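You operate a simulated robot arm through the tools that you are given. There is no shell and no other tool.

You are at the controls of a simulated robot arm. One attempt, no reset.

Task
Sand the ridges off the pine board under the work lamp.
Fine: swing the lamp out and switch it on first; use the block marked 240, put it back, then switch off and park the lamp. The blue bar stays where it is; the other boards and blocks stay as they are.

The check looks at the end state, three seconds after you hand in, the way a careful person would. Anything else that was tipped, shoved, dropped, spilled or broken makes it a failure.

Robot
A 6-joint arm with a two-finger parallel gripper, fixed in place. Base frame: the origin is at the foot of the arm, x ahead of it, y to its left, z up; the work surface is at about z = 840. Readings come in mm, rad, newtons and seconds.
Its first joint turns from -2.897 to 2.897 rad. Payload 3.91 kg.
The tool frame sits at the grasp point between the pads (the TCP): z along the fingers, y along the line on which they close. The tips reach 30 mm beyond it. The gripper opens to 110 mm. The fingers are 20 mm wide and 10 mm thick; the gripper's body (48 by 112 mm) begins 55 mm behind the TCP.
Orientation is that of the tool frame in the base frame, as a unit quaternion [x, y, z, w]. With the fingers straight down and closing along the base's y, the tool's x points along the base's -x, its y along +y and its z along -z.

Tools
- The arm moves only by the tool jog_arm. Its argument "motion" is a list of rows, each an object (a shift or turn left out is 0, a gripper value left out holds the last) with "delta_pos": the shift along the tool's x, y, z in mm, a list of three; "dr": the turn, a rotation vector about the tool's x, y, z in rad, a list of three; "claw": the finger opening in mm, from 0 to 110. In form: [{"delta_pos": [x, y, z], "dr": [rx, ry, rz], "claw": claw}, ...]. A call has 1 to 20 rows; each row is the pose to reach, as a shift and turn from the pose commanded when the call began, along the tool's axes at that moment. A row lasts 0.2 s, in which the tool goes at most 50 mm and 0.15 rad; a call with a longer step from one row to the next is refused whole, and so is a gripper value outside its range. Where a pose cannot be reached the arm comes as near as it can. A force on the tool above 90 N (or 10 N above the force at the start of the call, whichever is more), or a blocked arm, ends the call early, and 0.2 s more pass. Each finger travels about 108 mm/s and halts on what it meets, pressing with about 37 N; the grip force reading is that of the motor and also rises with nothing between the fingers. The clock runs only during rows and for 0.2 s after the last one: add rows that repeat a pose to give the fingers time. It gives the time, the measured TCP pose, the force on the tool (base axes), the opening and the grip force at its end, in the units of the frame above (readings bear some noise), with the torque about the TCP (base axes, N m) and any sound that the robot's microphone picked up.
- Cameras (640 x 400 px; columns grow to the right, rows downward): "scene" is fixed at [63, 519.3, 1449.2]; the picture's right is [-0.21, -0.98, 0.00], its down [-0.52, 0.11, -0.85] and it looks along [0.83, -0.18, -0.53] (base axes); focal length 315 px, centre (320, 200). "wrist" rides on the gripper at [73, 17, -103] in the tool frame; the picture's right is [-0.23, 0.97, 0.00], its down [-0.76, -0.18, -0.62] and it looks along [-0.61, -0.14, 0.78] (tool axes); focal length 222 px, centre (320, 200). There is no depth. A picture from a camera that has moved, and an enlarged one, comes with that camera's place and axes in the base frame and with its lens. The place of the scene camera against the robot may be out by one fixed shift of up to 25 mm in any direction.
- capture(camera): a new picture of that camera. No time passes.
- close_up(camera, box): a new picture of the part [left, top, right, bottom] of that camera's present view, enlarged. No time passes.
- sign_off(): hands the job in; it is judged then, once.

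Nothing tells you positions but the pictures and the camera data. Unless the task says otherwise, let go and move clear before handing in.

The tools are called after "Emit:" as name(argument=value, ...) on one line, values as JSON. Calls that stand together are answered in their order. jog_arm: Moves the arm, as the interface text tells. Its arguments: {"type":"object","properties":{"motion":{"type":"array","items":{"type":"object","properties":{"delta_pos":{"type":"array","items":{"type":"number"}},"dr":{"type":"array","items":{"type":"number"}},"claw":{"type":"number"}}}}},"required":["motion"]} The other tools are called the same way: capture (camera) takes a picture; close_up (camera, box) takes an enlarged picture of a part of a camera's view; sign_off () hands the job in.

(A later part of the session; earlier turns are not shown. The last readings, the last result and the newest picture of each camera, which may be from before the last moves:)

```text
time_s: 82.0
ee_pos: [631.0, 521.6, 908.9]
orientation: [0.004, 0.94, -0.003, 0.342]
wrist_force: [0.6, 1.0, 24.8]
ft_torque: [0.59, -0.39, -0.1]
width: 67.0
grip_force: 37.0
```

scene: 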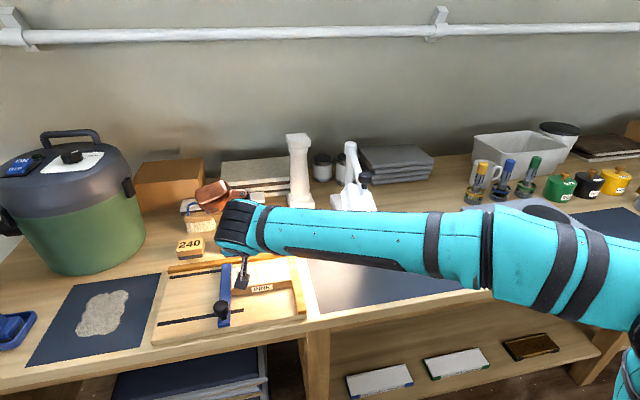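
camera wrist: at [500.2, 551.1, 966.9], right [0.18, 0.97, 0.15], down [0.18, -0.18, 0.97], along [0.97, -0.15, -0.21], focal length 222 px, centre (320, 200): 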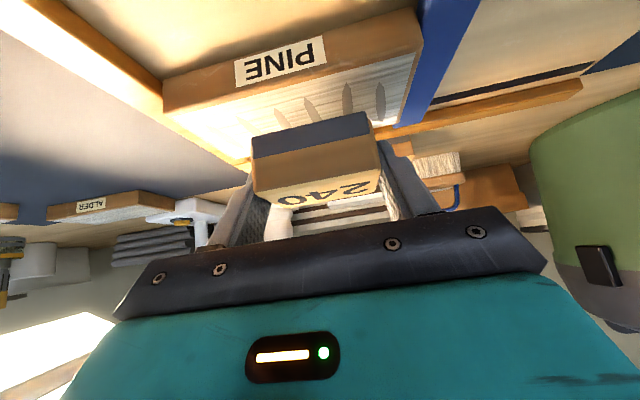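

Emit:
jog_arm(motion=[{"delta_pos": [-0.8, 0, -0.9]}, {"delta_pos": [-0.8, 8, -0.9]}, {"delta_pos": [-0.8, 18, -0.9]}, {"delta_pos": [-0.8, 28, -0.9]}, {"delta_pos": [-0.8, 38, -0.9]}, {"delta_pos": [-0.8, 42, -0.9]}])

Emit:
close_up(camera="wrist", box=[140, 0, 460, 200])

```text
time_s: 83.5
ee_pos: [631.3, 564.6, 912.2]
orientation: [0.004, 0.939, -0.002, 0.343]
wrist_force: [0.5, -0.7, -0.4]
ft_torque: [-0.02, 0.01, -0.02]
width: 67.2
grip_force: 37.3
```

```text
2.00 times, centred on (300, 100) of wrist
camera zoom: at [508.8, 581.5, 944.2], right [0.18, 0.97, 0.15], down [0.18, -0.18, 0.97], along [0.97, -0.15, -0.21], focal length 444 px, centre (360, 400)
```

zoom: 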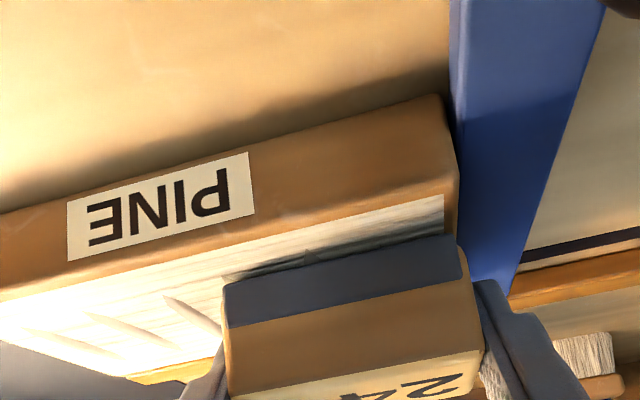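

Emit:
jog_arm(motion=[{"delta_pos": [0.6, 0, 0.8]}, {"delta_pos": [1.3, 0, 1.5]}, {"delta_pos": [1.3, 0, 1.5]}])

Emit:
jog_arm(motion=[{"delta_pos": [0.6, 0, 0.8]}, {"delta_pos": [1.3, 0, 1.5]}, {"delta_pos": [1.3, 0, 1.5]}])

```text
time_s: 84.2
ee_pos: [630.5, 563.7, 909.4]
orientation: [0.003, 0.94, -0.001, 0.342]
wrist_force: [0.7, 0.6, 1.3]
ft_torque: [-0.06, -0.05, -0.01]
width: 66.9
grip_force: 37.2
```

```text
time_s: 85.0
ee_pos: [631.4, 563.4, 909.3]
orientation: [0.004, 0.939, -0.002, 0.344]
wrist_force: [7.1, 3.6, 20.0]
ft_torque: [-0.26, -0.4, 0.25]
width: 67.3
grip_force: 37.0
```

Emit:
jog_arm(motion=[{"delta_pos": [0, -10, 0]}, {"delta_pos": [0, -22, 0]}, {"delta_pos": [0, -34, 0]}, {"delta_pos": [0, -46, 0]}, {"delta_pos": [0, -58, 0]}, {"delta_pos": [0, -70, 0]}, {"delta_pos": [0, -82, 0]}])

Emit:
close_up(camera="wrist", box=[140, 0, 460, 200])

Emit:
close_up(camera="scene", box=[205, 240, 325, 330])

```text
time_s: 86.7
ee_pos: [630.7, 481.1, 909.1]
orientation: [0.005, 0.939, -0.002, 0.344]
wrist_force: [-1.7, 16.9, 40.1]
ft_torque: [1.46, -0.33, 0.14]
width: 67.2
grip_force: 36.8
```

```text
2.00 times, centred on (300, 100) of wrist
camera zoom: at [507.3, 499.3, 941.6], right [0.18, 0.97, 0.15], down [0.18, -0.18, 0.97], along [0.97, -0.15, -0.21], focal length 444 px, centre (360, 400)
```

zoom: 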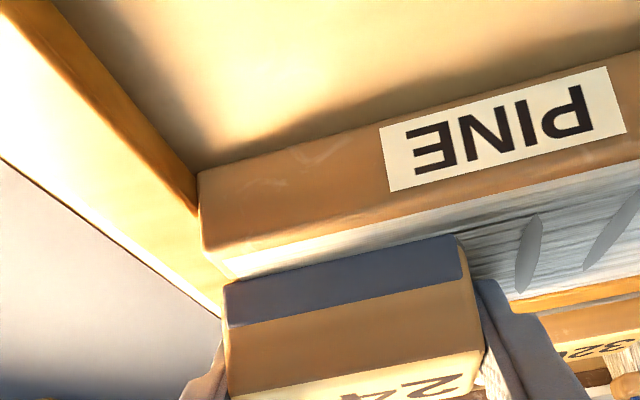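

```text
4.44 times, centred on (265, 285) of scene
camera zoom: at [63.0, 519.3, 1449.2], right [-0.21, -0.98, 0.0], down [-0.52, 0.11, -0.85], along [0.83, -0.18, -0.53], focal length 1399 px, centre (564, -178)
```

zoom: 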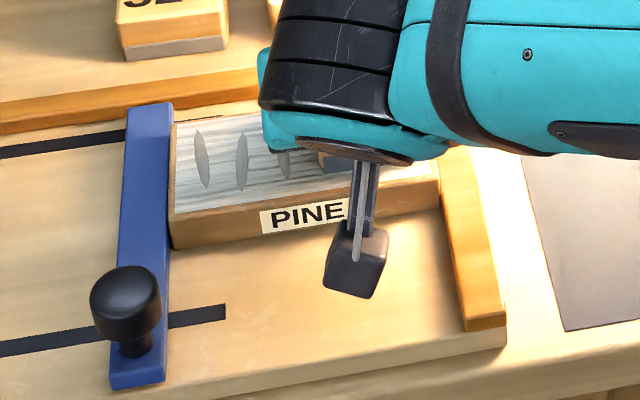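

Emit:
jog_arm(motion=[{"delta_pos": [-1.3, 0, -1.5]}, {"delta_pos": [-1.3, 12, -1.5]}, {"delta_pos": [-1.3, 26, -1.5]}, {"delta_pos": [-1.3, 40, -1.5]}, {"delta_pos": [-1.3, 54, -1.5]}, {"delta_pos": [-1.3, 68, -1.5]}, {"delta_pos": [-1.3, 82, -1.5]}, {"delta_pos": [-1.3, 82, -1.5]}])

Emit:
jog_arm(motion=[{"delta_pos": [0, -12, 0]}, {"delta_pos": [0, -26, 0]}, {"delta_pos": [0, -40, 0]}, {"delta_pos": [0, -54, 0]}, {"delta_pos": [0, -68, 0]}, {"delta_pos": [0, -82, 0]}, {"delta_pos": [0, -82, 0]}])

Emit:
capture(camera="wrist")

Emit:
close_up(camera="scene", box=[205, 240, 325, 330])

```text
time_s: 88.5
ee_pos: [631.9, 563.6, 910.5]
orientation: [0.003, 0.939, -0.001, 0.343]
wrist_force: [0.7, -2.3, 6.4]
ft_torque: [0.04, -0.12, -0.05]
width: 67.0
grip_force: 36.9
```

```text
time_s: 90.0
ee_pos: [633.4, 480.9, 909.5]
orientation: [0.004, 0.939, -0.002, 0.344]
wrist_force: [-2.5, -1.0, 4.9]
ft_torque: [0.18, 0.03, 0.07]
width: 67.2
grip_force: 36.9
```

```text
taken
camera wrist: at [509.4, 499.8, 942.1], right [0.18, 0.97, 0.14], down [0.18, -0.18, 0.97], along [0.97, -0.15, -0.21], focal length 222 px, centre (320, 200)
```

wrist: 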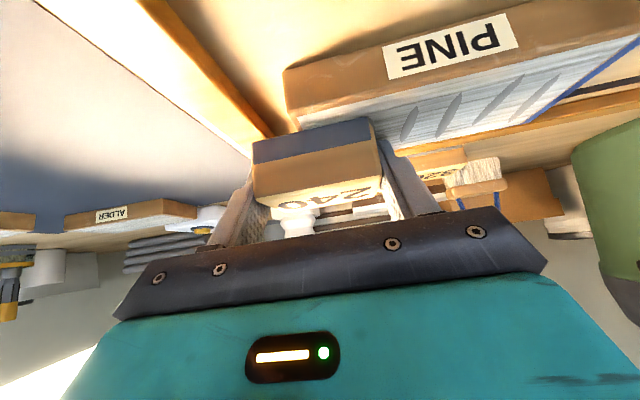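

```text
4.44 times, centred on (265, 285) of scene
camera zoom: at [63.0, 519.3, 1449.2], right [-0.21, -0.98, 0.0], down [-0.52, 0.11, -0.85], along [0.83, -0.18, -0.53], focal length 1399 px, centre (564, -178)
```

zoom: 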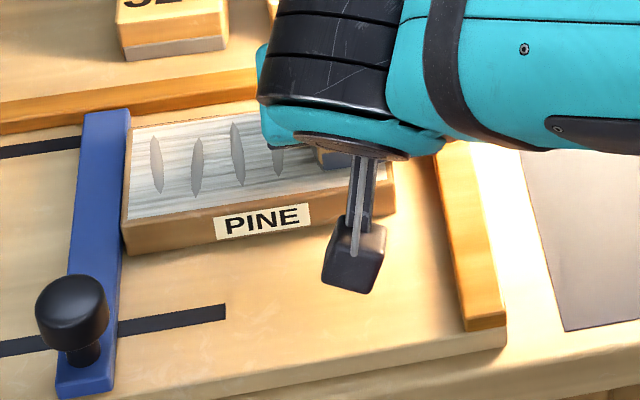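

The +y strokes dragged the board and blue bar about 25 mm toward +y. I'll lift off and assess before correcting it.

Emit:
jog_arm(motion=[{"delta_pos": [-6, 0, -8]}, {"delta_pos": [-16, 0, -19]}, {"delta_pos": [-32, 0, -38]}, {"delta_pos": [-32, 0, -38]}])

Emit:
capture(camera="wrist")

Emit:
close_up(camera="scene", box=[145, 240, 325, 350])

```text
time_s: 91.0
ee_pos: [630.7, 481.8, 960.2]
orientation: [0.003, 0.939, -0.001, 0.343]
wrist_force: [0.4, -0.2, -0.4]
ft_torque: [-0.02, 0.0, 0.02]
width: 67.2
grip_force: 37.2
```

```text
taken
camera wrist: at [508.6, 498.8, 992.3], right [0.18, 0.97, 0.14], down [0.18, -0.18, 0.97], along [0.97, -0.15, -0.21], focal length 222 px, centre (320, 200)
```

wrist: 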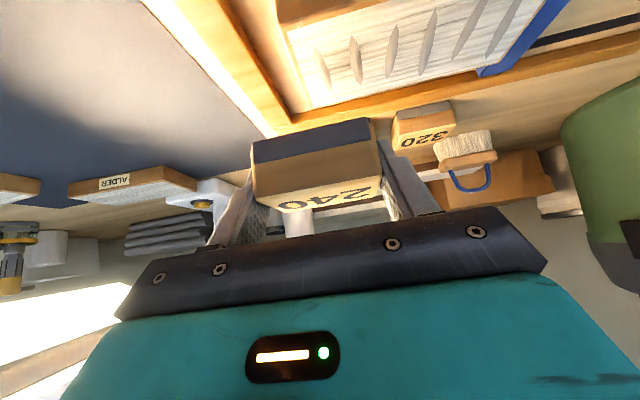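

```text
3.56 times, centred on (235, 295) of scene
camera zoom: at [63.0, 519.3, 1449.2], right [-0.21, -0.98, 0.0], down [-0.52, 0.11, -0.85], along [0.83, -0.18, -0.53], focal length 1119 px, centre (622, -138)
```

zoom: 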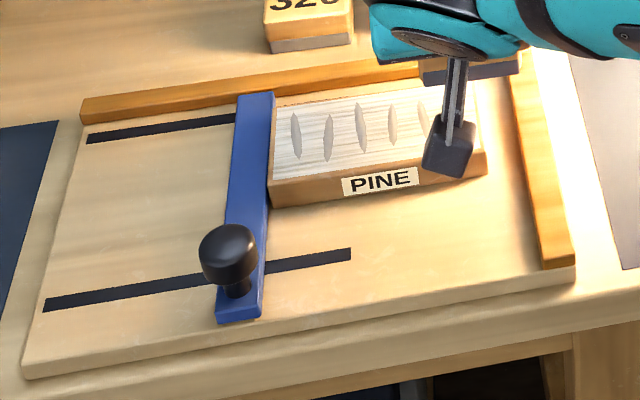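

Emit:
close_up(camera="wrist", box=[270, 0, 570, 130])

Emit:
close_up(camera="scene", box=[215, 258, 290, 305])

```text
2.13 times, centred on (420, 65) of wrist
camera zoom: at [508.6, 498.8, 992.3], right [0.18, 0.97, 0.14], down [0.18, -0.18, 0.97], along [0.97, -0.15, -0.21], focal length 474 px, centre (107, 488)
```

zoom: 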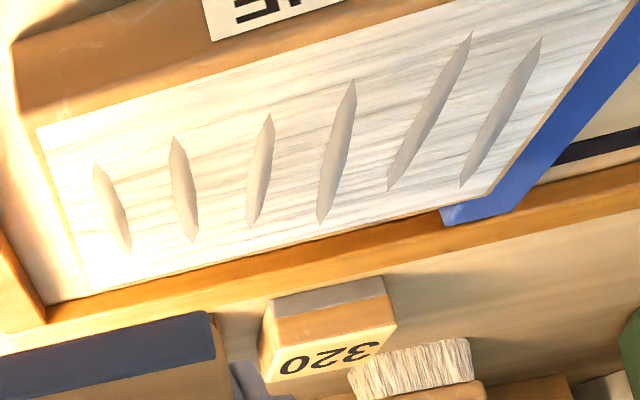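

```text
8.51 times, centred on (252, 282) of scene
camera zoom: at [63.0, 519.3, 1449.2], right [-0.21, -0.98, 0.0], down [-0.52, 0.11, -0.85], along [0.83, -0.18, -0.53], focal length 2679 px, centre (894, -494)
```

zoom: 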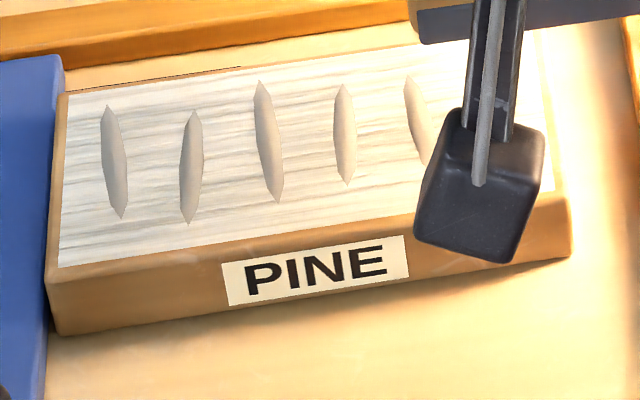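

Emit:
jog_arm(motion=[{"delta_pos": [-1, 30, 1]}, {"delta_pos": [-2, 65, 1]}, {"delta_pos": [-3, 95, 2]}, {"delta_pos": [-3.5, 108, 2.5]}, {"delta_pos": [8, 108, 16]}, {"delta_pos": [20, 108, 30]}, {"delta_pos": [25.5, 108, 36.7]}, {"delta_pos": [25.5, 108, 36.7]}])

Emit:
jog_arm(motion=[{"delta_pos": [0.6, 0, 0.8]}, {"delta_pos": [1.3, 0, 1.5]}, {"delta_pos": [1.9, 0, 2.3]}, {"delta_pos": [1.9, 0, 2.3]}])

```text
time_s: 92.8
ee_pos: [635.9, 589.4, 915.1]
orientation: [0.004, 0.94, -0.003, 0.342]
wrist_force: [-0.6, -0.3, -0.3]
ft_torque: [0.02, 0.03, -0.01]
width: 67.3
grip_force: 36.8
```

```text
time_s: 93.8
ee_pos: [635.1, 588.1, 912.5]
orientation: [0.004, 0.939, -0.002, 0.343]
wrist_force: [-1.1, 0.0, -0.9]
ft_torque: [-0.03, 0.01, -0.02]
width: 67.3
grip_force: 37.3
```

Emit:
jog_arm(motion=[{"delta_pos": [0.6, 0, 0.8]}, {"delta_pos": [1.3, 0, 1.5]}, {"delta_pos": [1.9, 0, 2.3]}, {"delta_pos": [1.9, 0, 2.3]}])

```text
time_s: 94.8
ee_pos: [635.5, 589.2, 909.4]
orientation: [0.005, 0.939, -0.003, 0.343]
wrist_force: [-0.8, -1.3, 4.0]
ft_torque: [-0.21, -0.08, -0.06]
width: 67.1
grip_force: 37.1
```

Emit:
jog_arm(motion=[{"delta_pos": [1, 0, 1.2]}, {"delta_pos": [1, -8, 1.2]}, {"delta_pos": [1, -16, 1.2]}, {"delta_pos": [1, -24, 1.2]}, {"delta_pos": [1, -34, 1.2]}, {"delta_pos": [1, -44, 1.2]}, {"delta_pos": [1, -56, 1.2]}])

Emit:
close_up(camera="scene", box=[145, 240, 325, 350])

```text
time_s: 96.5
ee_pos: [632.0, 533.8, 909.8]
orientation: [0.003, 0.939, 0.0, 0.344]
wrist_force: [-3.3, 19.1, 45.8]
ft_torque: [0.3, -0.27, 0.23]
width: 67.2
grip_force: 37.3
```

```text
3.56 times, centred on (235, 295) of scene
camera zoom: at [63.0, 519.3, 1449.2], right [-0.21, -0.98, 0.0], down [-0.52, 0.11, -0.85], along [0.83, -0.18, -0.53], focal length 1119 px, centre (622, -138)
```

zoom: 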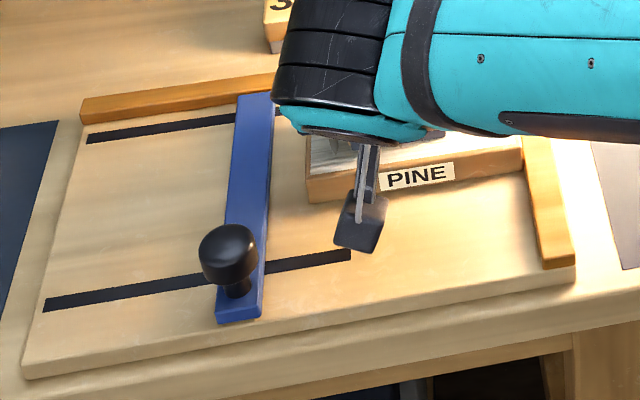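

Emit:
jog_arm(motion=[{"delta_pos": [0, -10, 0]}, {"delta_pos": [0, -20, 0]}, {"delta_pos": [0, -30, 0]}, {"delta_pos": [0, -42, 0]}, {"delta_pos": [0, -54, 0]}])

Emit:
jog_arm(motion=[{"delta_pos": [-5, 0, -6]}, {"delta_pos": [-13, 0, -15]}, {"delta_pos": [-32, 0, -38]}, {"delta_pos": [-32, 0, -38]}])

Emit:
close_up(camera="wrist", box=[270, 0, 570, 130])

Emit:
close_up(camera="scene", box=[215, 250, 310, 310])

```text
time_s: 97.7
ee_pos: [633.7, 479.9, 909.1]
orientation: [0.004, 0.939, -0.001, 0.344]
wrist_force: [-0.8, 20.4, 46.0]
ft_torque: [1.58, -0.31, 0.09]
width: 67.4
grip_force: 37.0
```

```text
time_s: 98.7
ee_pos: [636.4, 479.0, 956.8]
orientation: [0.004, 0.939, -0.003, 0.343]
wrist_force: [-0.3, 0.8, -1.1]
ft_torque: [0.0, -0.01, 0.03]
width: 67.3
grip_force: 37.2
```

```text
2.13 times, centred on (420, 65) of wrist
camera zoom: at [514.1, 498.2, 989.4], right [0.18, 0.97, 0.14], down [0.18, -0.18, 0.97], along [0.97, -0.15, -0.21], focal length 474 px, centre (107, 488)
```

zoom: 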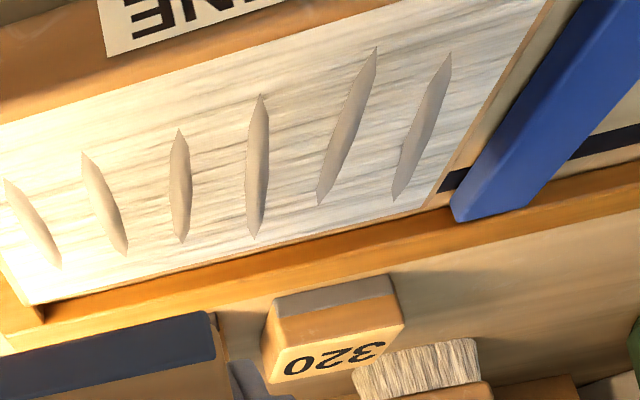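

```text
6.67 times, centred on (262, 280) of scene
camera zoom: at [63.0, 519.3, 1449.2], right [-0.21, -0.98, 0.0], down [-0.52, 0.11, -0.85], along [0.83, -0.18, -0.53], focal length 2099 px, centre (703, -333)
```

zoom: 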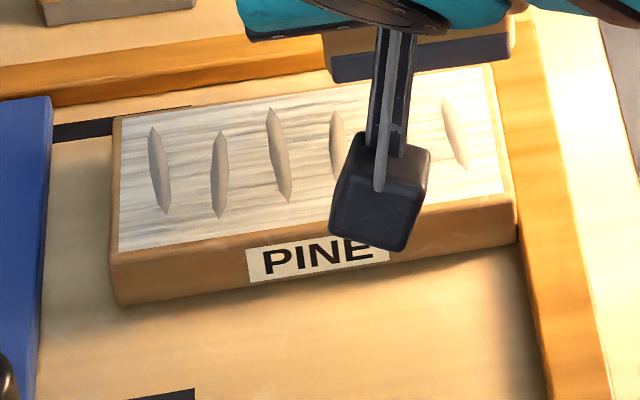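

Emit:
jog_arm(motion=[{"delta_pos": [6.7, 40, -5.7]}, {"delta_pos": [6.7, 87, -5.7]}, {"delta_pos": [20, 87, 10.5]}, {"delta_pos": [30, 87, 22]}, {"delta_pos": [34.2, 87, 27.1]}, {"delta_pos": [34.2, 87, 27.1]}])

Emit:
jog_arm(motion=[{"delta_pos": [1.3, 0, 1.5]}, {"delta_pos": [2.6, 0, 3.1]}, {"delta_pos": [3.2, 0, 3.8]}, {"delta_pos": [3.2, 0, 3.8]}])

```text
time_s: 100.0
ee_pos: [626.2, 568.1, 913.7]
orientation: [0.004, 0.939, -0.002, 0.343]
wrist_force: [-0.2, 0.5, -1.2]
ft_torque: [0.02, 0.03, 0.02]
width: 67.2
grip_force: 36.6
```

```text
time_s: 101.0
ee_pos: [625.8, 568.3, 909.2]
orientation: [0.003, 0.939, -0.002, 0.343]
wrist_force: [0.5, 2.6, 6.3]
ft_torque: [-0.13, -0.09, 0.07]
width: 67.2
grip_force: 37.2
```

Emit:
jog_arm(motion=[{"delta_pos": [0.3, -4, 0.4]}, {"delta_pos": [0.3, -14, 0.4]}, {"delta_pos": [0.3, -26, 0.4]}, {"delta_pos": [0.3, -38, 0.4]}, {"delta_pos": [0.3, -50, 0.4]}, {"delta_pos": [0.3, -62, 0.4]}, {"delta_pos": [0.3, -74, 0.4]}, {"delta_pos": [0.3, -86, 0.4]}, {"delta_pos": [0.3, -90, 0.4]}])

Emit:
jog_arm(motion=[{"delta_pos": [-5, 0, -6]}, {"delta_pos": [-13, 0, -15]}, {"delta_pos": [-32, 0, -38]}, {"delta_pos": [-32, 0, -38]}])

Emit:
close_up(camera="wrist", box=[270, 0, 570, 130])

```text
time_s: 103.0
ee_pos: [626.3, 476.5, 909.5]
orientation: [0.003, 0.939, -0.002, 0.343]
wrist_force: [-1.5, 12.7, 27.7]
ft_torque: [1.34, -0.33, 0.22]
width: 67.1
grip_force: 36.7
```

```text
time_s: 104.0
ee_pos: [625.9, 477.2, 956.9]
orientation: [0.003, 0.939, -0.001, 0.343]
wrist_force: [0.4, 0.3, -0.5]
ft_torque: [0.05, 0.02, 0.03]
width: 67.1
grip_force: 37.1
```

```text
2.13 times, centred on (420, 65) of wrist
camera zoom: at [503.6, 495.5, 989.8], right [0.18, 0.97, 0.14], down [0.18, -0.18, 0.97], along [0.97, -0.15, -0.21], focal length 474 px, centre (107, 488)
```

zoom: 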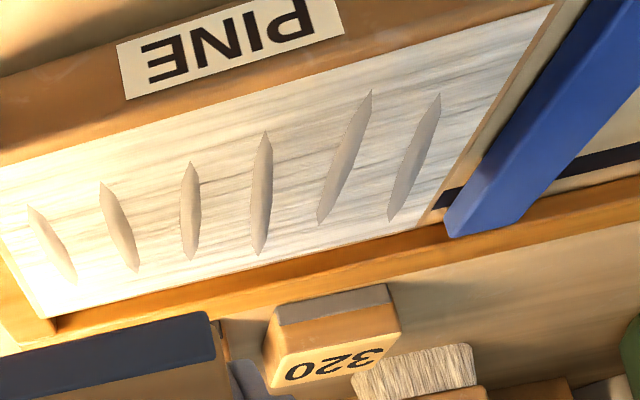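

Emit:
jog_arm(motion=[{"delta_pos": [-2, 40, -1]}, {"delta_pos": [-2, 87, -1]}, {"delta_pos": [12, 87, 15]}, {"delta_pos": [26, 87, 31]}, {"delta_pos": [30.5, 87, 37]}, {"delta_pos": [31, 82, 37.5]}, {"delta_pos": [31, 70, 37.5]}, {"delta_pos": [31, 58, 37.5]}, {"delta_pos": [31, 46, 37.5]}, {"delta_pos": [31, 34, 37.5]}, {"delta_pos": [31, 22, 37.5]}, {"delta_pos": [31, 10, 37.5]}, {"delta_pos": [31, 0, 37.5]}])

Emit:
jog_arm(motion=[{"delta_pos": [-5, 0, -6]}, {"delta_pos": [-5, 40, -6]}, {"delta_pos": [-5, 87, -6]}, {"delta_pos": [-1, 87, -1]}, {"delta_pos": [0, 87, 0]}, {"delta_pos": [0, 77, 0]}, {"delta_pos": [0, 65, 0]}, {"delta_pos": [0, 53, 0]}, {"delta_pos": [0, 41, 0]}, {"delta_pos": [0, 29, 0]}, {"delta_pos": [0, 17, 0]}, {"delta_pos": [0, 5, 0]}, {"delta_pos": [0, 0, 0]}])

Emit:
jog_arm(motion=[{"delta_pos": [-5, 0, -6]}, {"delta_pos": [-5, 40, -6]}, {"delta_pos": [-5, 87, -6]}, {"delta_pos": [-1, 87, -1]}, {"delta_pos": [0, 87, 0]}, {"delta_pos": [0, 77, 0]}, {"delta_pos": [0, 65, 0]}, {"delta_pos": [0, 53, 0]}, {"delta_pos": [0, 41, 0]}, {"delta_pos": [0, 29, 0]}, {"delta_pos": [0, 17, 0]}, {"delta_pos": [0, 5, 0]}, {"delta_pos": [0, 0, 0]}])

Emit:
jog_arm(motion=[{"delta_pos": [-5, 0, -6]}, {"delta_pos": [-13, 0, -15]}, {"delta_pos": [-32, 0, -38]}, {"delta_pos": [-32, 0, -38]}])

Emit:
close_up(camera="wrist", box=[270, 0, 570, 130])

Emit:
close_up(camera="scene", box=[205, 245, 315, 325])

```text
time_s: 106.8
ee_pos: [625.4, 477.6, 909.6]
orientation: [0.003, 0.939, -0.002, 0.343]
wrist_force: [-0.5, 0.0, -0.5]
ft_torque: [0.04, -0.01, 0.04]
width: 67.1
grip_force: 37.4
```

```text
time_s: 109.7
ee_pos: [626.2, 474.8, 910.7]
orientation: [0.004, 0.939, -0.002, 0.343]
wrist_force: [-0.6, 0.7, -0.5]
ft_torque: [-0.01, -0.02, -0.01]
width: 67.5
grip_force: 36.6
```

```text
time_s: 112.5
ee_pos: [625.4, 476.4, 910.7]
orientation: [0.004, 0.94, -0.002, 0.342]
wrist_force: [-0.6, -0.9, -1.2]
ft_torque: [0.01, 0.01, 0.02]
width: 67.1
grip_force: 36.5
```

```text
time_s: 113.5
ee_pos: [626.6, 475.4, 960.9]
orientation: [0.004, 0.94, -0.002, 0.342]
wrist_force: [-0.7, -0.1, -1.4]
ft_torque: [0.02, 0.04, 0.02]
width: 67.3
grip_force: 37.2
```

```text
2.13 times, centred on (420, 65) of wrist
camera zoom: at [504.9, 495.1, 993.1], right [0.18, 0.97, 0.14], down [0.18, -0.18, 0.97], along [0.97, -0.15, -0.21], focal length 474 px, centre (107, 488)
```

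zoom: 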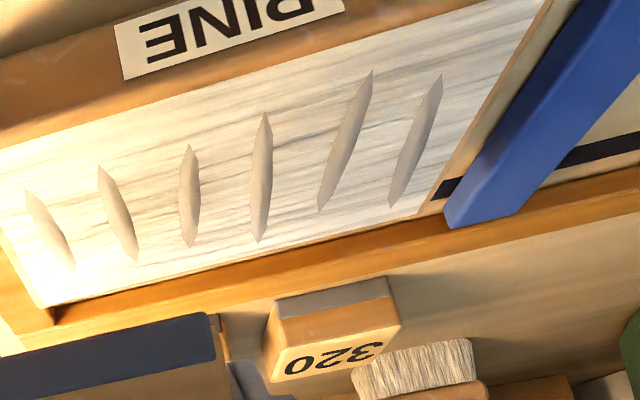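

```text
5.00 times, centred on (260, 285) of scene
camera zoom: at [63.0, 519.3, 1449.2], right [-0.21, -0.98, 0.0], down [-0.52, 0.11, -0.85], along [0.83, -0.18, -0.53], focal length 1574 px, centre (620, -225)
```

zoom: 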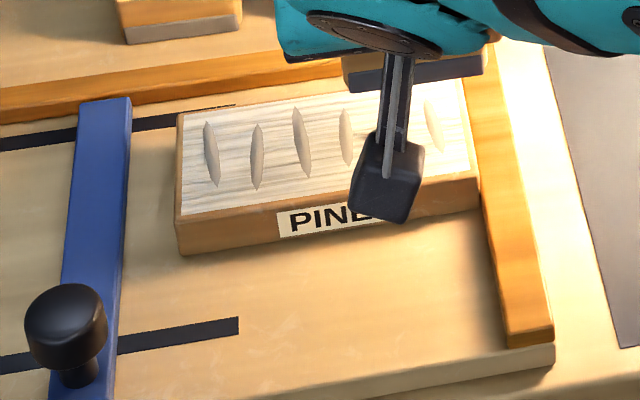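

Emit:
jog_arm(motion=[{"delta_pos": [0, 45, 0]}, {"delta_pos": [0, 90, 0]}, {"delta_pos": [14, 90, 16.7]}, {"delta_pos": [26, 90, 31]}, {"delta_pos": [31, 90, 37]}, {"delta_pos": [32.3, 90, 38.5]}, {"delta_pos": [32.3, 90, 38.5]}])

Emit:
jog_arm(motion=[{"delta_pos": [0.6, 0, 0.8]}, {"delta_pos": [1, 0, 1.2]}, {"delta_pos": [1, 0, 1.2]}])

Emit:
jog_arm(motion=[{"delta_pos": [0, -10, 0]}, {"delta_pos": [0, -20, 0]}, {"delta_pos": [0, -30, 0]}, {"delta_pos": [0, -40, 0]}])

Emit:
jog_arm(motion=[{"delta_pos": [0, -10, 0]}, {"delta_pos": [0, -20, 0]}, {"delta_pos": [0, -30, 0]}, {"delta_pos": [0, -40, 0]}, {"delta_pos": [0, -50, 0]}])

```text
time_s: 115.0
ee_pos: [628.0, 567.0, 907.7]
orientation: [0.003, 0.939, -0.001, 0.344]
wrist_force: [2.8, 2.6, 9.9]
ft_torque: [-0.3, -0.23, 0.13]
width: 67.2
grip_force: 36.7
```

```text
time_s: 115.8
ee_pos: [627.4, 567.2, 908.8]
orientation: [0.005, 0.939, -0.002, 0.343]
wrist_force: [0.8, 1.3, 31.6]
ft_torque: [-0.79, -0.29, -0.01]
width: 67.1
grip_force: 37.0
```

```text
time_s: 116.8
ee_pos: [625.6, 526.0, 909.3]
orientation: [0.005, 0.939, -0.001, 0.344]
wrist_force: [-3.3, 22.1, 46.6]
ft_torque: [0.55, -0.46, 0.07]
width: 67.0
grip_force: 37.4
```

```text
time_s: 118.0
ee_pos: [626.6, 477.3, 909.5]
orientation: [0.004, 0.939, -0.001, 0.344]
wrist_force: [-1.0, 20.5, 44.5]
ft_torque: [1.96, -0.46, 0.13]
width: 67.6
grip_force: 37.0
```

Emit:
jog_arm(motion=[{"delta_pos": [-5, 0, -6]}, {"delta_pos": [-13, 0, -15]}, {"delta_pos": [-32, 0, -38]}, {"delta_pos": [-32, 0, -38]}])

Emit:
close_up(camera="wrist", box=[250, 0, 550, 140])

Emit:
close_up(camera="scene", box=[230, 255, 310, 305])

```text
time_s: 119.0
ee_pos: [627.3, 476.4, 956.4]
orientation: [0.003, 0.939, -0.003, 0.343]
wrist_force: [0.1, 0.2, -0.9]
ft_torque: [0.02, 0.01, -0.02]
width: 67.3
grip_force: 36.8
```

```text
2.13 times, centred on (400, 70) of wrist
camera zoom: at [504.5, 494.5, 989.3], right [0.18, 0.97, 0.14], down [0.18, -0.18, 0.97], along [0.97, -0.15, -0.21], focal length 474 px, centre (149, 477)
```

zoom: 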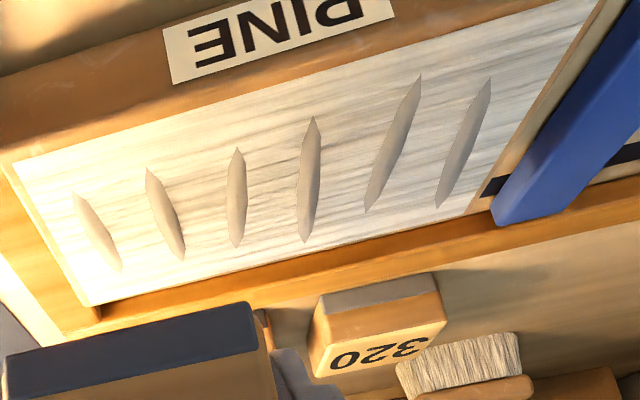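

```text
8.00 times, centred on (270, 280) of scene
camera zoom: at [63.0, 519.3, 1449.2], right [-0.21, -0.98, 0.0], down [-0.52, 0.11, -0.85], along [0.83, -0.18, -0.53], focal length 2519 px, centre (720, -440)
```

zoom: 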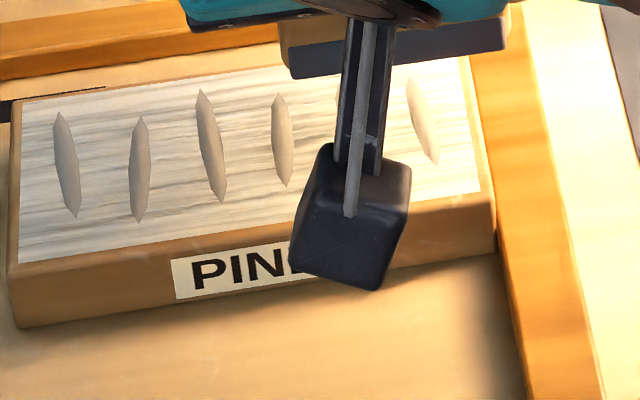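

Emit:
jog_arm(motion=[{"delta_pos": [0, 45, 0]}, {"delta_pos": [0, 90, 0]}, {"delta_pos": [14, 90, 16.7]}, {"delta_pos": [26, 90, 31]}, {"delta_pos": [31.9, 90, 38]}, {"delta_pos": [31.9, 80, 38]}, {"delta_pos": [31.9, 68, 38]}, {"delta_pos": [31.9, 56, 38]}, {"delta_pos": [31.9, 44, 38]}, {"delta_pos": [31.9, 32, 38]}, {"delta_pos": [31.9, 20, 38]}, {"delta_pos": [31.9, 8, 38]}, {"delta_pos": [31.9, 0, 38]}])

Emit:
jog_arm(motion=[{"delta_pos": [-4.5, 0, -5.4]}, {"delta_pos": [-4.5, 45, -5.4]}, {"delta_pos": [-4.5, 90, -5.4]}, {"delta_pos": [0, 90, 0]}, {"delta_pos": [0, 78, 0]}, {"delta_pos": [0, 66, 0]}, {"delta_pos": [0, 54, 0]}, {"delta_pos": [0, 42, 0]}, {"delta_pos": [0, 30, 0]}, {"delta_pos": [0, 18, 0]}, {"delta_pos": [0, 6, 0]}, {"delta_pos": [0, 0, 0]}])

Emit:
jog_arm(motion=[{"delta_pos": [-4.5, 0, -5.4]}, {"delta_pos": [-4.5, 45, -5.4]}, {"delta_pos": [-4.5, 90, -5.4]}, {"delta_pos": [0, 90, 0]}, {"delta_pos": [0, 78, 0]}, {"delta_pos": [0, 66, 0]}, {"delta_pos": [0, 54, 0]}, {"delta_pos": [0, 42, 0]}, {"delta_pos": [0, 30, 0]}, {"delta_pos": [0, 18, 0]}, {"delta_pos": [0, 6, 0]}, {"delta_pos": [0, 0, 0]}])

Emit:
jog_arm(motion=[{"delta_pos": [-4.5, 0, -5.4]}, {"delta_pos": [-4.5, 45, -5.4]}, {"delta_pos": [-4.5, 90, -5.4]}, {"delta_pos": [0, 90, 0]}, {"delta_pos": [0, 78, 0]}, {"delta_pos": [0, 66, 0]}, {"delta_pos": [0, 54, 0]}, {"delta_pos": [0, 42, 0]}, {"delta_pos": [0, 30, 0]}, {"delta_pos": [0, 18, 0]}, {"delta_pos": [0, 6, 0]}, {"delta_pos": [0, 0, 0]}])

Emit:
jog_arm(motion=[{"delta_pos": [-5, 0, -6]}, {"delta_pos": [-13, 0, -15]}, {"delta_pos": [-32, 0, -38]}, {"delta_pos": [-32, 0, -38]}])

Emit:
close_up(camera="wrist", box=[250, 0, 550, 140])

Emit:
close_up(camera="scene", box=[230, 255, 310, 305])

```text
time_s: 121.8
ee_pos: [626.8, 476.9, 909.2]
orientation: [0.004, 0.939, -0.002, 0.344]
wrist_force: [-1.2, 17.4, 37.0]
ft_torque: [1.74, -0.38, 0.15]
width: 67.3
grip_force: 36.9
```

```text
time_s: 124.5
ee_pos: [626.3, 477.6, 908.9]
orientation: [0.005, 0.939, -0.002, 0.343]
wrist_force: [-0.8, 17.0, 37.2]
ft_torque: [1.86, -0.38, 0.23]
width: 67.6
grip_force: 36.9
```

```text
time_s: 127.0
ee_pos: [627.0, 477.5, 908.5]
orientation: [0.004, 0.939, 0.0, 0.343]
wrist_force: [-0.1, 17.0, 35.2]
ft_torque: [1.69, -0.37, 0.14]
width: 67.2
grip_force: 36.9
```

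```text
time_s: 129.7
ee_pos: [625.0, 476.6, 909.3]
orientation: [0.005, 0.939, -0.002, 0.344]
wrist_force: [-1.7, 20.8, 43.7]
ft_torque: [2.18, -0.46, 0.21]
width: 67.4
grip_force: 37.4
```

```text
time_s: 130.7
ee_pos: [628.0, 476.0, 955.6]
orientation: [0.004, 0.939, -0.002, 0.343]
wrist_force: [0.3, 0.0, -0.3]
ft_torque: [0.03, 0.0, 0.0]
width: 67.1
grip_force: 37.1
```

```text
2.13 times, centred on (400, 70) of wrist
camera zoom: at [505.4, 494.3, 988.8], right [0.18, 0.97, 0.14], down [0.18, -0.18, 0.97], along [0.97, -0.15, -0.21], focal length 474 px, centre (149, 477)
```

zoom: 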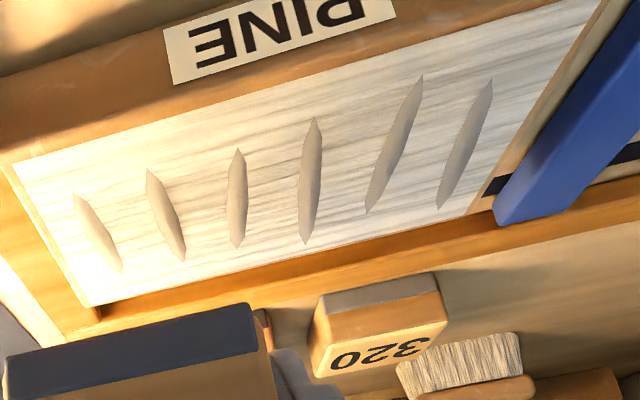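

```text
8.00 times, centred on (270, 280) of scene
camera zoom: at [63.0, 519.3, 1449.2], right [-0.21, -0.98, 0.0], down [-0.52, 0.11, -0.85], along [0.83, -0.18, -0.53], focal length 2519 px, centre (720, -440)
```

zoom: 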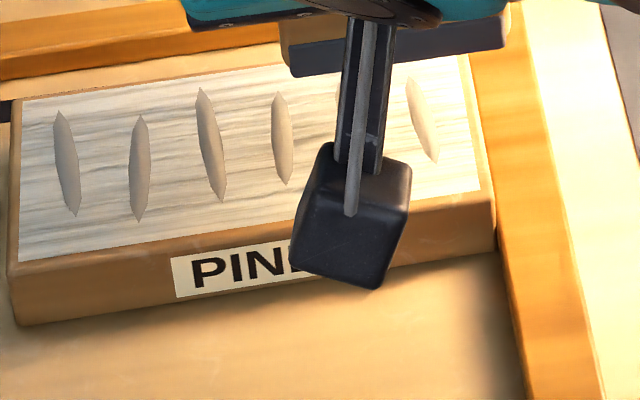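

I now see why there's no wear. The torque readings show the fingertips touching the board, because the block got pushed up in the grip. I'll set the block down on the board, re-grip it higher on the fingers and press lightly.

Emit:
jog_arm(motion=[{"delta_pos": [0, 25, 0]}, {"delta_pos": [0, 48, 0]}, {"delta_pos": [14, 48, 16.7]}, {"delta_pos": [24, 48, 28.6]}, {"delta_pos": [28.3, 48, 33.7]}, {"delta_pos": [28.3, 48, 33.7]}])

Emit:
jog_arm(motion=[{"delta_pos": [0.6, 0, 0.8]}, {"delta_pos": [1, 0, 1.2]}, {"delta_pos": [1, 0, 1.2]}])

Emit:
close_up(camera="wrist", box=[180, 80, 460, 240])

```text
time_s: 132.1
ee_pos: [627.6, 525.0, 913.6]
orientation: [0.003, 0.939, -0.002, 0.343]
wrist_force: [0.1, -0.7, -0.6]
ft_torque: [0.0, -0.03, 0.01]
width: 67.0
grip_force: 37.3
```

```text
time_s: 132.8
ee_pos: [626.7, 524.9, 910.7]
orientation: [0.003, 0.939, -0.001, 0.343]
wrist_force: [0.0, -0.1, -1.2]
ft_torque: [0.0, -0.02, 0.0]
width: 67.2
grip_force: 36.2
```

```text
2.29 times, centred on (320, 160) of wrist
camera zoom: at [505.2, 542.8, 944.3], right [0.18, 0.97, 0.14], down [0.18, -0.18, 0.97], along [0.97, -0.15, -0.21], focal length 508 px, centre (320, 291)
```

zoom: 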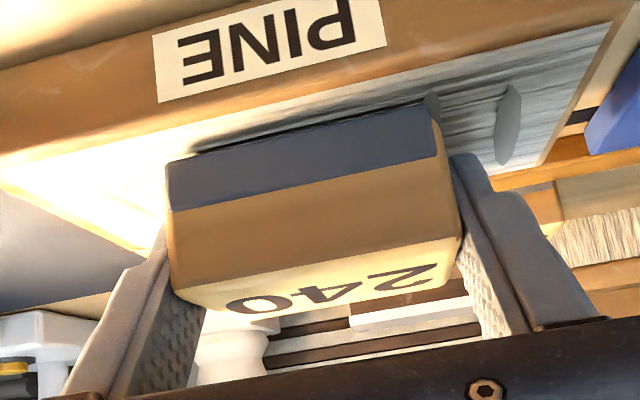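

Emit:
jog_arm(motion=[{"delta_pos": [0.4, 0, 0.5]}, {"delta_pos": [0.9, 0, 1.1]}, {"delta_pos": [0.9, 0, 1.1]}])

Emit:
jog_arm(motion=[{"claw": 68}, {"claw": 72}, {"claw": 78}, {"claw": 84}, {"claw": 84}])

Emit:
close_up(camera="wrist", box=[180, 80, 460, 240])

```text
time_s: 133.7
ee_pos: [627.6, 524.7, 910.2]
orientation: [0.004, 0.939, -0.002, 0.343]
wrist_force: [0.3, -0.4, -0.1]
ft_torque: [0.03, 0.03, -0.01]
width: 67.2
grip_force: 36.7
```

```text
time_s: 134.8
ee_pos: [627.1, 524.9, 910.6]
orientation: [0.003, 0.939, -0.002, 0.343]
wrist_force: [-0.2, -0.5, -0.9]
ft_torque: [0.01, -0.01, 0.03]
width: 83.9
grip_force: 0.1
```

```text
2.29 times, centred on (320, 160) of wrist
camera zoom: at [505.5, 542.7, 942.8], right [0.18, 0.97, 0.14], down [0.18, -0.18, 0.97], along [0.97, -0.15, -0.21], focal length 508 px, centre (320, 291)
```

zoom: 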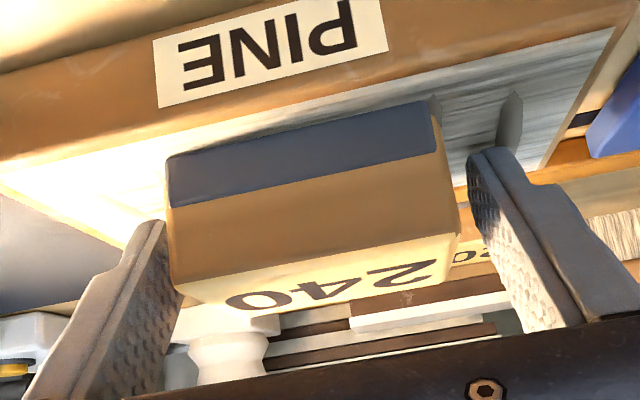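

Emit:
jog_arm(motion=[{"delta_pos": [-2, 0, -4]}, {"delta_pos": [-4.9, 0, -9]}, {"delta_pos": [-4.9, 0, -9], "claw": 78}, {"delta_pos": [-4.9, 0, -9], "claw": 72}, {"delta_pos": [-4.9, 0, -9], "claw": 66}, {"delta_pos": [-4.9, 0, -9], "claw": 55}, {"delta_pos": [-4.9, 0, -9], "claw": 45}, {"delta_pos": [-4.9, 0, -9], "claw": 45}])

Emit:
close_up(camera="wrist", box=[180, 80, 460, 240])

```text
time_s: 136.7
ee_pos: [625.8, 524.3, 919.8]
orientation: [0.004, 0.939, -0.002, 0.343]
wrist_force: [-1.2, 1.4, 1.1]
ft_torque: [0.01, -0.03, 0.01]
width: 67.0
grip_force: 37.2
```

```text
2.29 times, centred on (320, 160) of wrist
camera zoom: at [503.3, 543.0, 953.7], right [0.18, 0.97, 0.15], down [0.18, -0.18, 0.97], along [0.97, -0.15, -0.21], focal length 508 px, centre (320, 291)
```

zoom: 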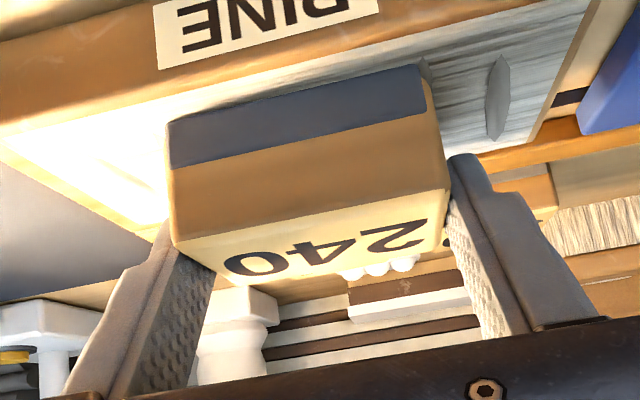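

Emit:
jog_arm(motion=[{"delta_pos": [0.5, 0, 0.6]}, {"delta_pos": [0.5, 0, 0.6]}])

Emit:
jog_arm(motion=[{"delta_pos": [0, -6, 0]}, {"delta_pos": [0, -14, 0]}, {"delta_pos": [0, -22, 0]}, {"delta_pos": [0, -30, 0]}, {"delta_pos": [0, -38, 0]}, {"delta_pos": [0, -44, 0]}])

Emit:
capture(camera="wrist")

Emit:
close_up(camera="wrist", box=[300, 20, 580, 160])

```text
time_s: 137.2
ee_pos: [625.9, 524.1, 921.4]
orientation: [0.004, 0.939, -0.002, 0.343]
wrist_force: [2.2, 0.9, 11.9]
ft_torque: [-0.06, -0.12, 0.01]
width: 67.2
grip_force: 36.5
```

```text
time_s: 138.7
ee_pos: [624.3, 480.1, 920.3]
orientation: [0.004, 0.939, -0.002, 0.343]
wrist_force: [-0.3, 9.1, 23.4]
ft_torque: [0.37, -0.2, 0.13]
width: 67.3
grip_force: 37.0
```

```text
taken
camera wrist: at [503.0, 498.1, 953.2], right [0.18, 0.97, 0.15], down [0.18, -0.18, 0.97], along [0.97, -0.15, -0.21], focal length 222 px, centre (320, 200)
```

wrist: 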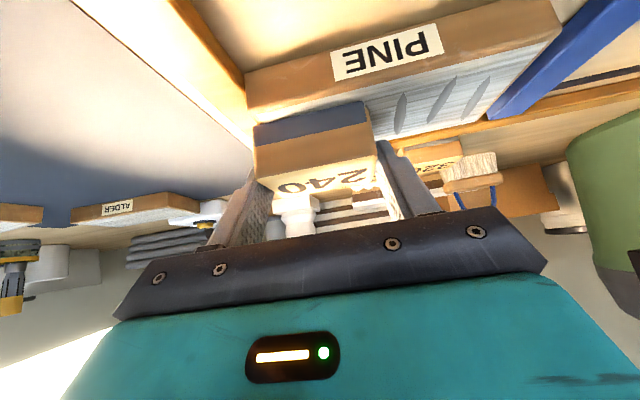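

```text
2.29 times, centred on (440, 90) of wrist
camera zoom: at [503.0, 498.1, 953.2], right [0.18, 0.97, 0.15], down [0.18, -0.18, 0.97], along [0.97, -0.15, -0.21], focal length 508 px, centre (46, 451)
```

zoom: 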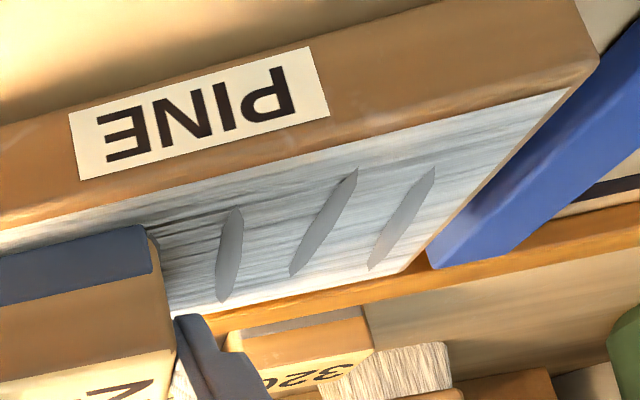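

Emit:
jog_arm(motion=[{"delta_pos": [-5, 0, -6]}, {"delta_pos": [-13, 0, -15]}, {"delta_pos": [-28, 0, -33]}, {"delta_pos": [-28, 0, -33]}])

Emit:
close_up(camera="wrist", box=[250, 0, 550, 140])

Emit:
close_up(camera="scene", box=[230, 255, 310, 305])

```text
time_s: 139.7
ee_pos: [624.3, 481.0, 961.5]
orientation: [0.003, 0.939, -0.003, 0.343]
wrist_force: [0.5, -0.5, -0.6]
ft_torque: [0.03, 0.03, -0.05]
width: 67.1
grip_force: 37.0
```

```text
2.13 times, centred on (400, 70) of wrist
camera zoom: at [503.5, 498.9, 994.8], right [0.18, 0.97, 0.14], down [0.18, -0.18, 0.97], along [0.97, -0.15, -0.21], focal length 474 px, centre (149, 477)
```

zoom: 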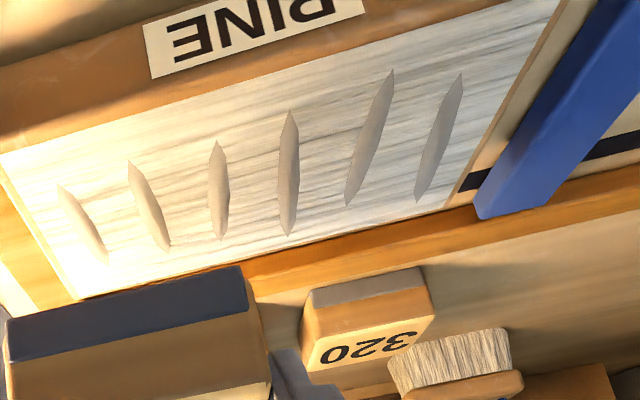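

```text
8.00 times, centred on (270, 280) of scene
camera zoom: at [63.0, 519.3, 1449.2], right [-0.21, -0.98, 0.0], down [-0.52, 0.11, -0.85], along [0.83, -0.18, -0.53], focal length 2519 px, centre (720, -440)
```

zoom: 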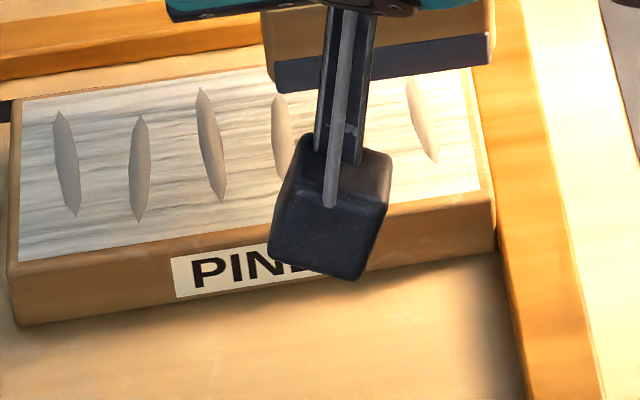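

Emit:
jog_arm(motion=[{"delta_pos": [0, 45, 0]}, {"delta_pos": [0, 86, 0]}, {"delta_pos": [12, 86, 14.3]}, {"delta_pos": [24, 86, 28.5]}, {"delta_pos": [28, 86, 33]}, {"delta_pos": [28, 76, 33]}, {"delta_pos": [28, 66, 33]}, {"delta_pos": [28, 56, 33]}, {"delta_pos": [28, 46, 33]}, {"delta_pos": [28, 36, 33]}, {"delta_pos": [28, 26, 33]}, {"delta_pos": [28, 16, 33]}, {"delta_pos": [28, 6, 33]}, {"delta_pos": [28, 0, 33]}])

Emit:
jog_arm(motion=[{"delta_pos": [-4.5, 0, -5.4]}, {"delta_pos": [-4.5, 43, -5.4]}, {"delta_pos": [-4.5, 86, -5.4]}, {"delta_pos": [0, 86, 0]}, {"delta_pos": [0, 76, 0]}, {"delta_pos": [0, 66, 0]}, {"delta_pos": [0, 56, 0]}, {"delta_pos": [0, 46, 0]}, {"delta_pos": [0, 36, 0]}, {"delta_pos": [0, 26, 0]}, {"delta_pos": [0, 16, 0]}, {"delta_pos": [0, 6, 0]}, {"delta_pos": [0, 0, 0]}])

Emit:
jog_arm(motion=[{"delta_pos": [-4.5, 0, -5.4]}, {"delta_pos": [-4.5, 43, -5.4]}, {"delta_pos": [-4.5, 86, -5.4]}, {"delta_pos": [0, 86, 0]}, {"delta_pos": [0, 76, 0]}, {"delta_pos": [0, 66, 0]}, {"delta_pos": [0, 56, 0]}, {"delta_pos": [0, 46, 0]}, {"delta_pos": [0, 36, 0]}, {"delta_pos": [0, 26, 0]}, {"delta_pos": [0, 16, 0]}, {"delta_pos": [0, 6, 0]}, {"delta_pos": [0, 0, 0]}])

Emit:
close_up(camera="wrist", box=[300, 20, 580, 160])

Emit:
close_up(camera="scene", box=[205, 250, 310, 325])

```text
time_s: 142.7
ee_pos: [625.0, 479.5, 919.4]
orientation: [0.004, 0.939, -0.002, 0.343]
wrist_force: [-1.6, 8.2, 23.0]
ft_torque: [0.44, -0.2, 0.09]
width: 67.3
grip_force: 36.6
```

```text
time_s: 145.4
ee_pos: [624.8, 481.2, 921.3]
orientation: [0.003, 0.939, -0.002, 0.343]
wrist_force: [-0.2, 5.4, 15.6]
ft_torque: [0.27, -0.15, 0.05]
width: 67.2
grip_force: 36.9
```

```text
time_s: 148.2
ee_pos: [624.7, 481.4, 919.5]
orientation: [0.003, 0.939, -0.001, 0.343]
wrist_force: [0.7, 3.8, 11.7]
ft_torque: [0.09, -0.07, 0.03]
width: 66.9
grip_force: 37.1
```

```text
2.29 times, centred on (440, 90) of wrist
camera zoom: at [502.9, 499.6, 953.0], right [0.18, 0.97, 0.15], down [0.18, -0.18, 0.97], along [0.97, -0.15, -0.21], focal length 508 px, centre (46, 451)
```

zoom: 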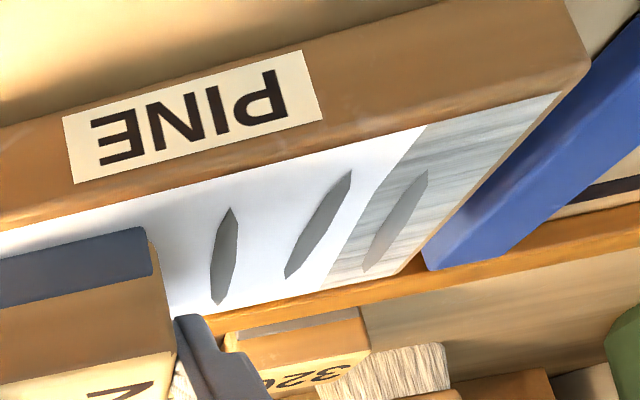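

```text
5.33 times, centred on (258, 288) of scene
camera zoom: at [63.0, 519.3, 1449.2], right [-0.21, -0.98, 0.0], down [-0.52, 0.11, -0.85], along [0.83, -0.18, -0.53], focal length 1679 px, centre (653, -267)
```

zoom: 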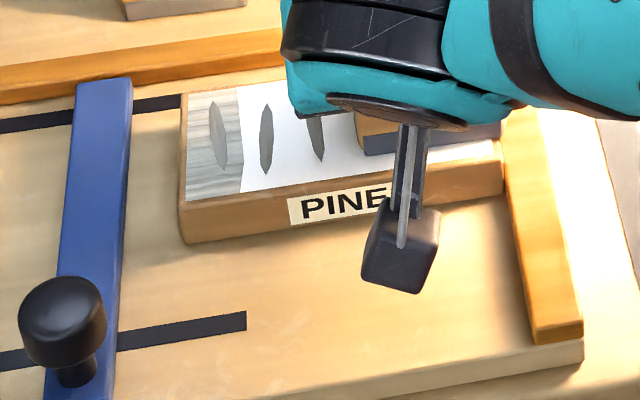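

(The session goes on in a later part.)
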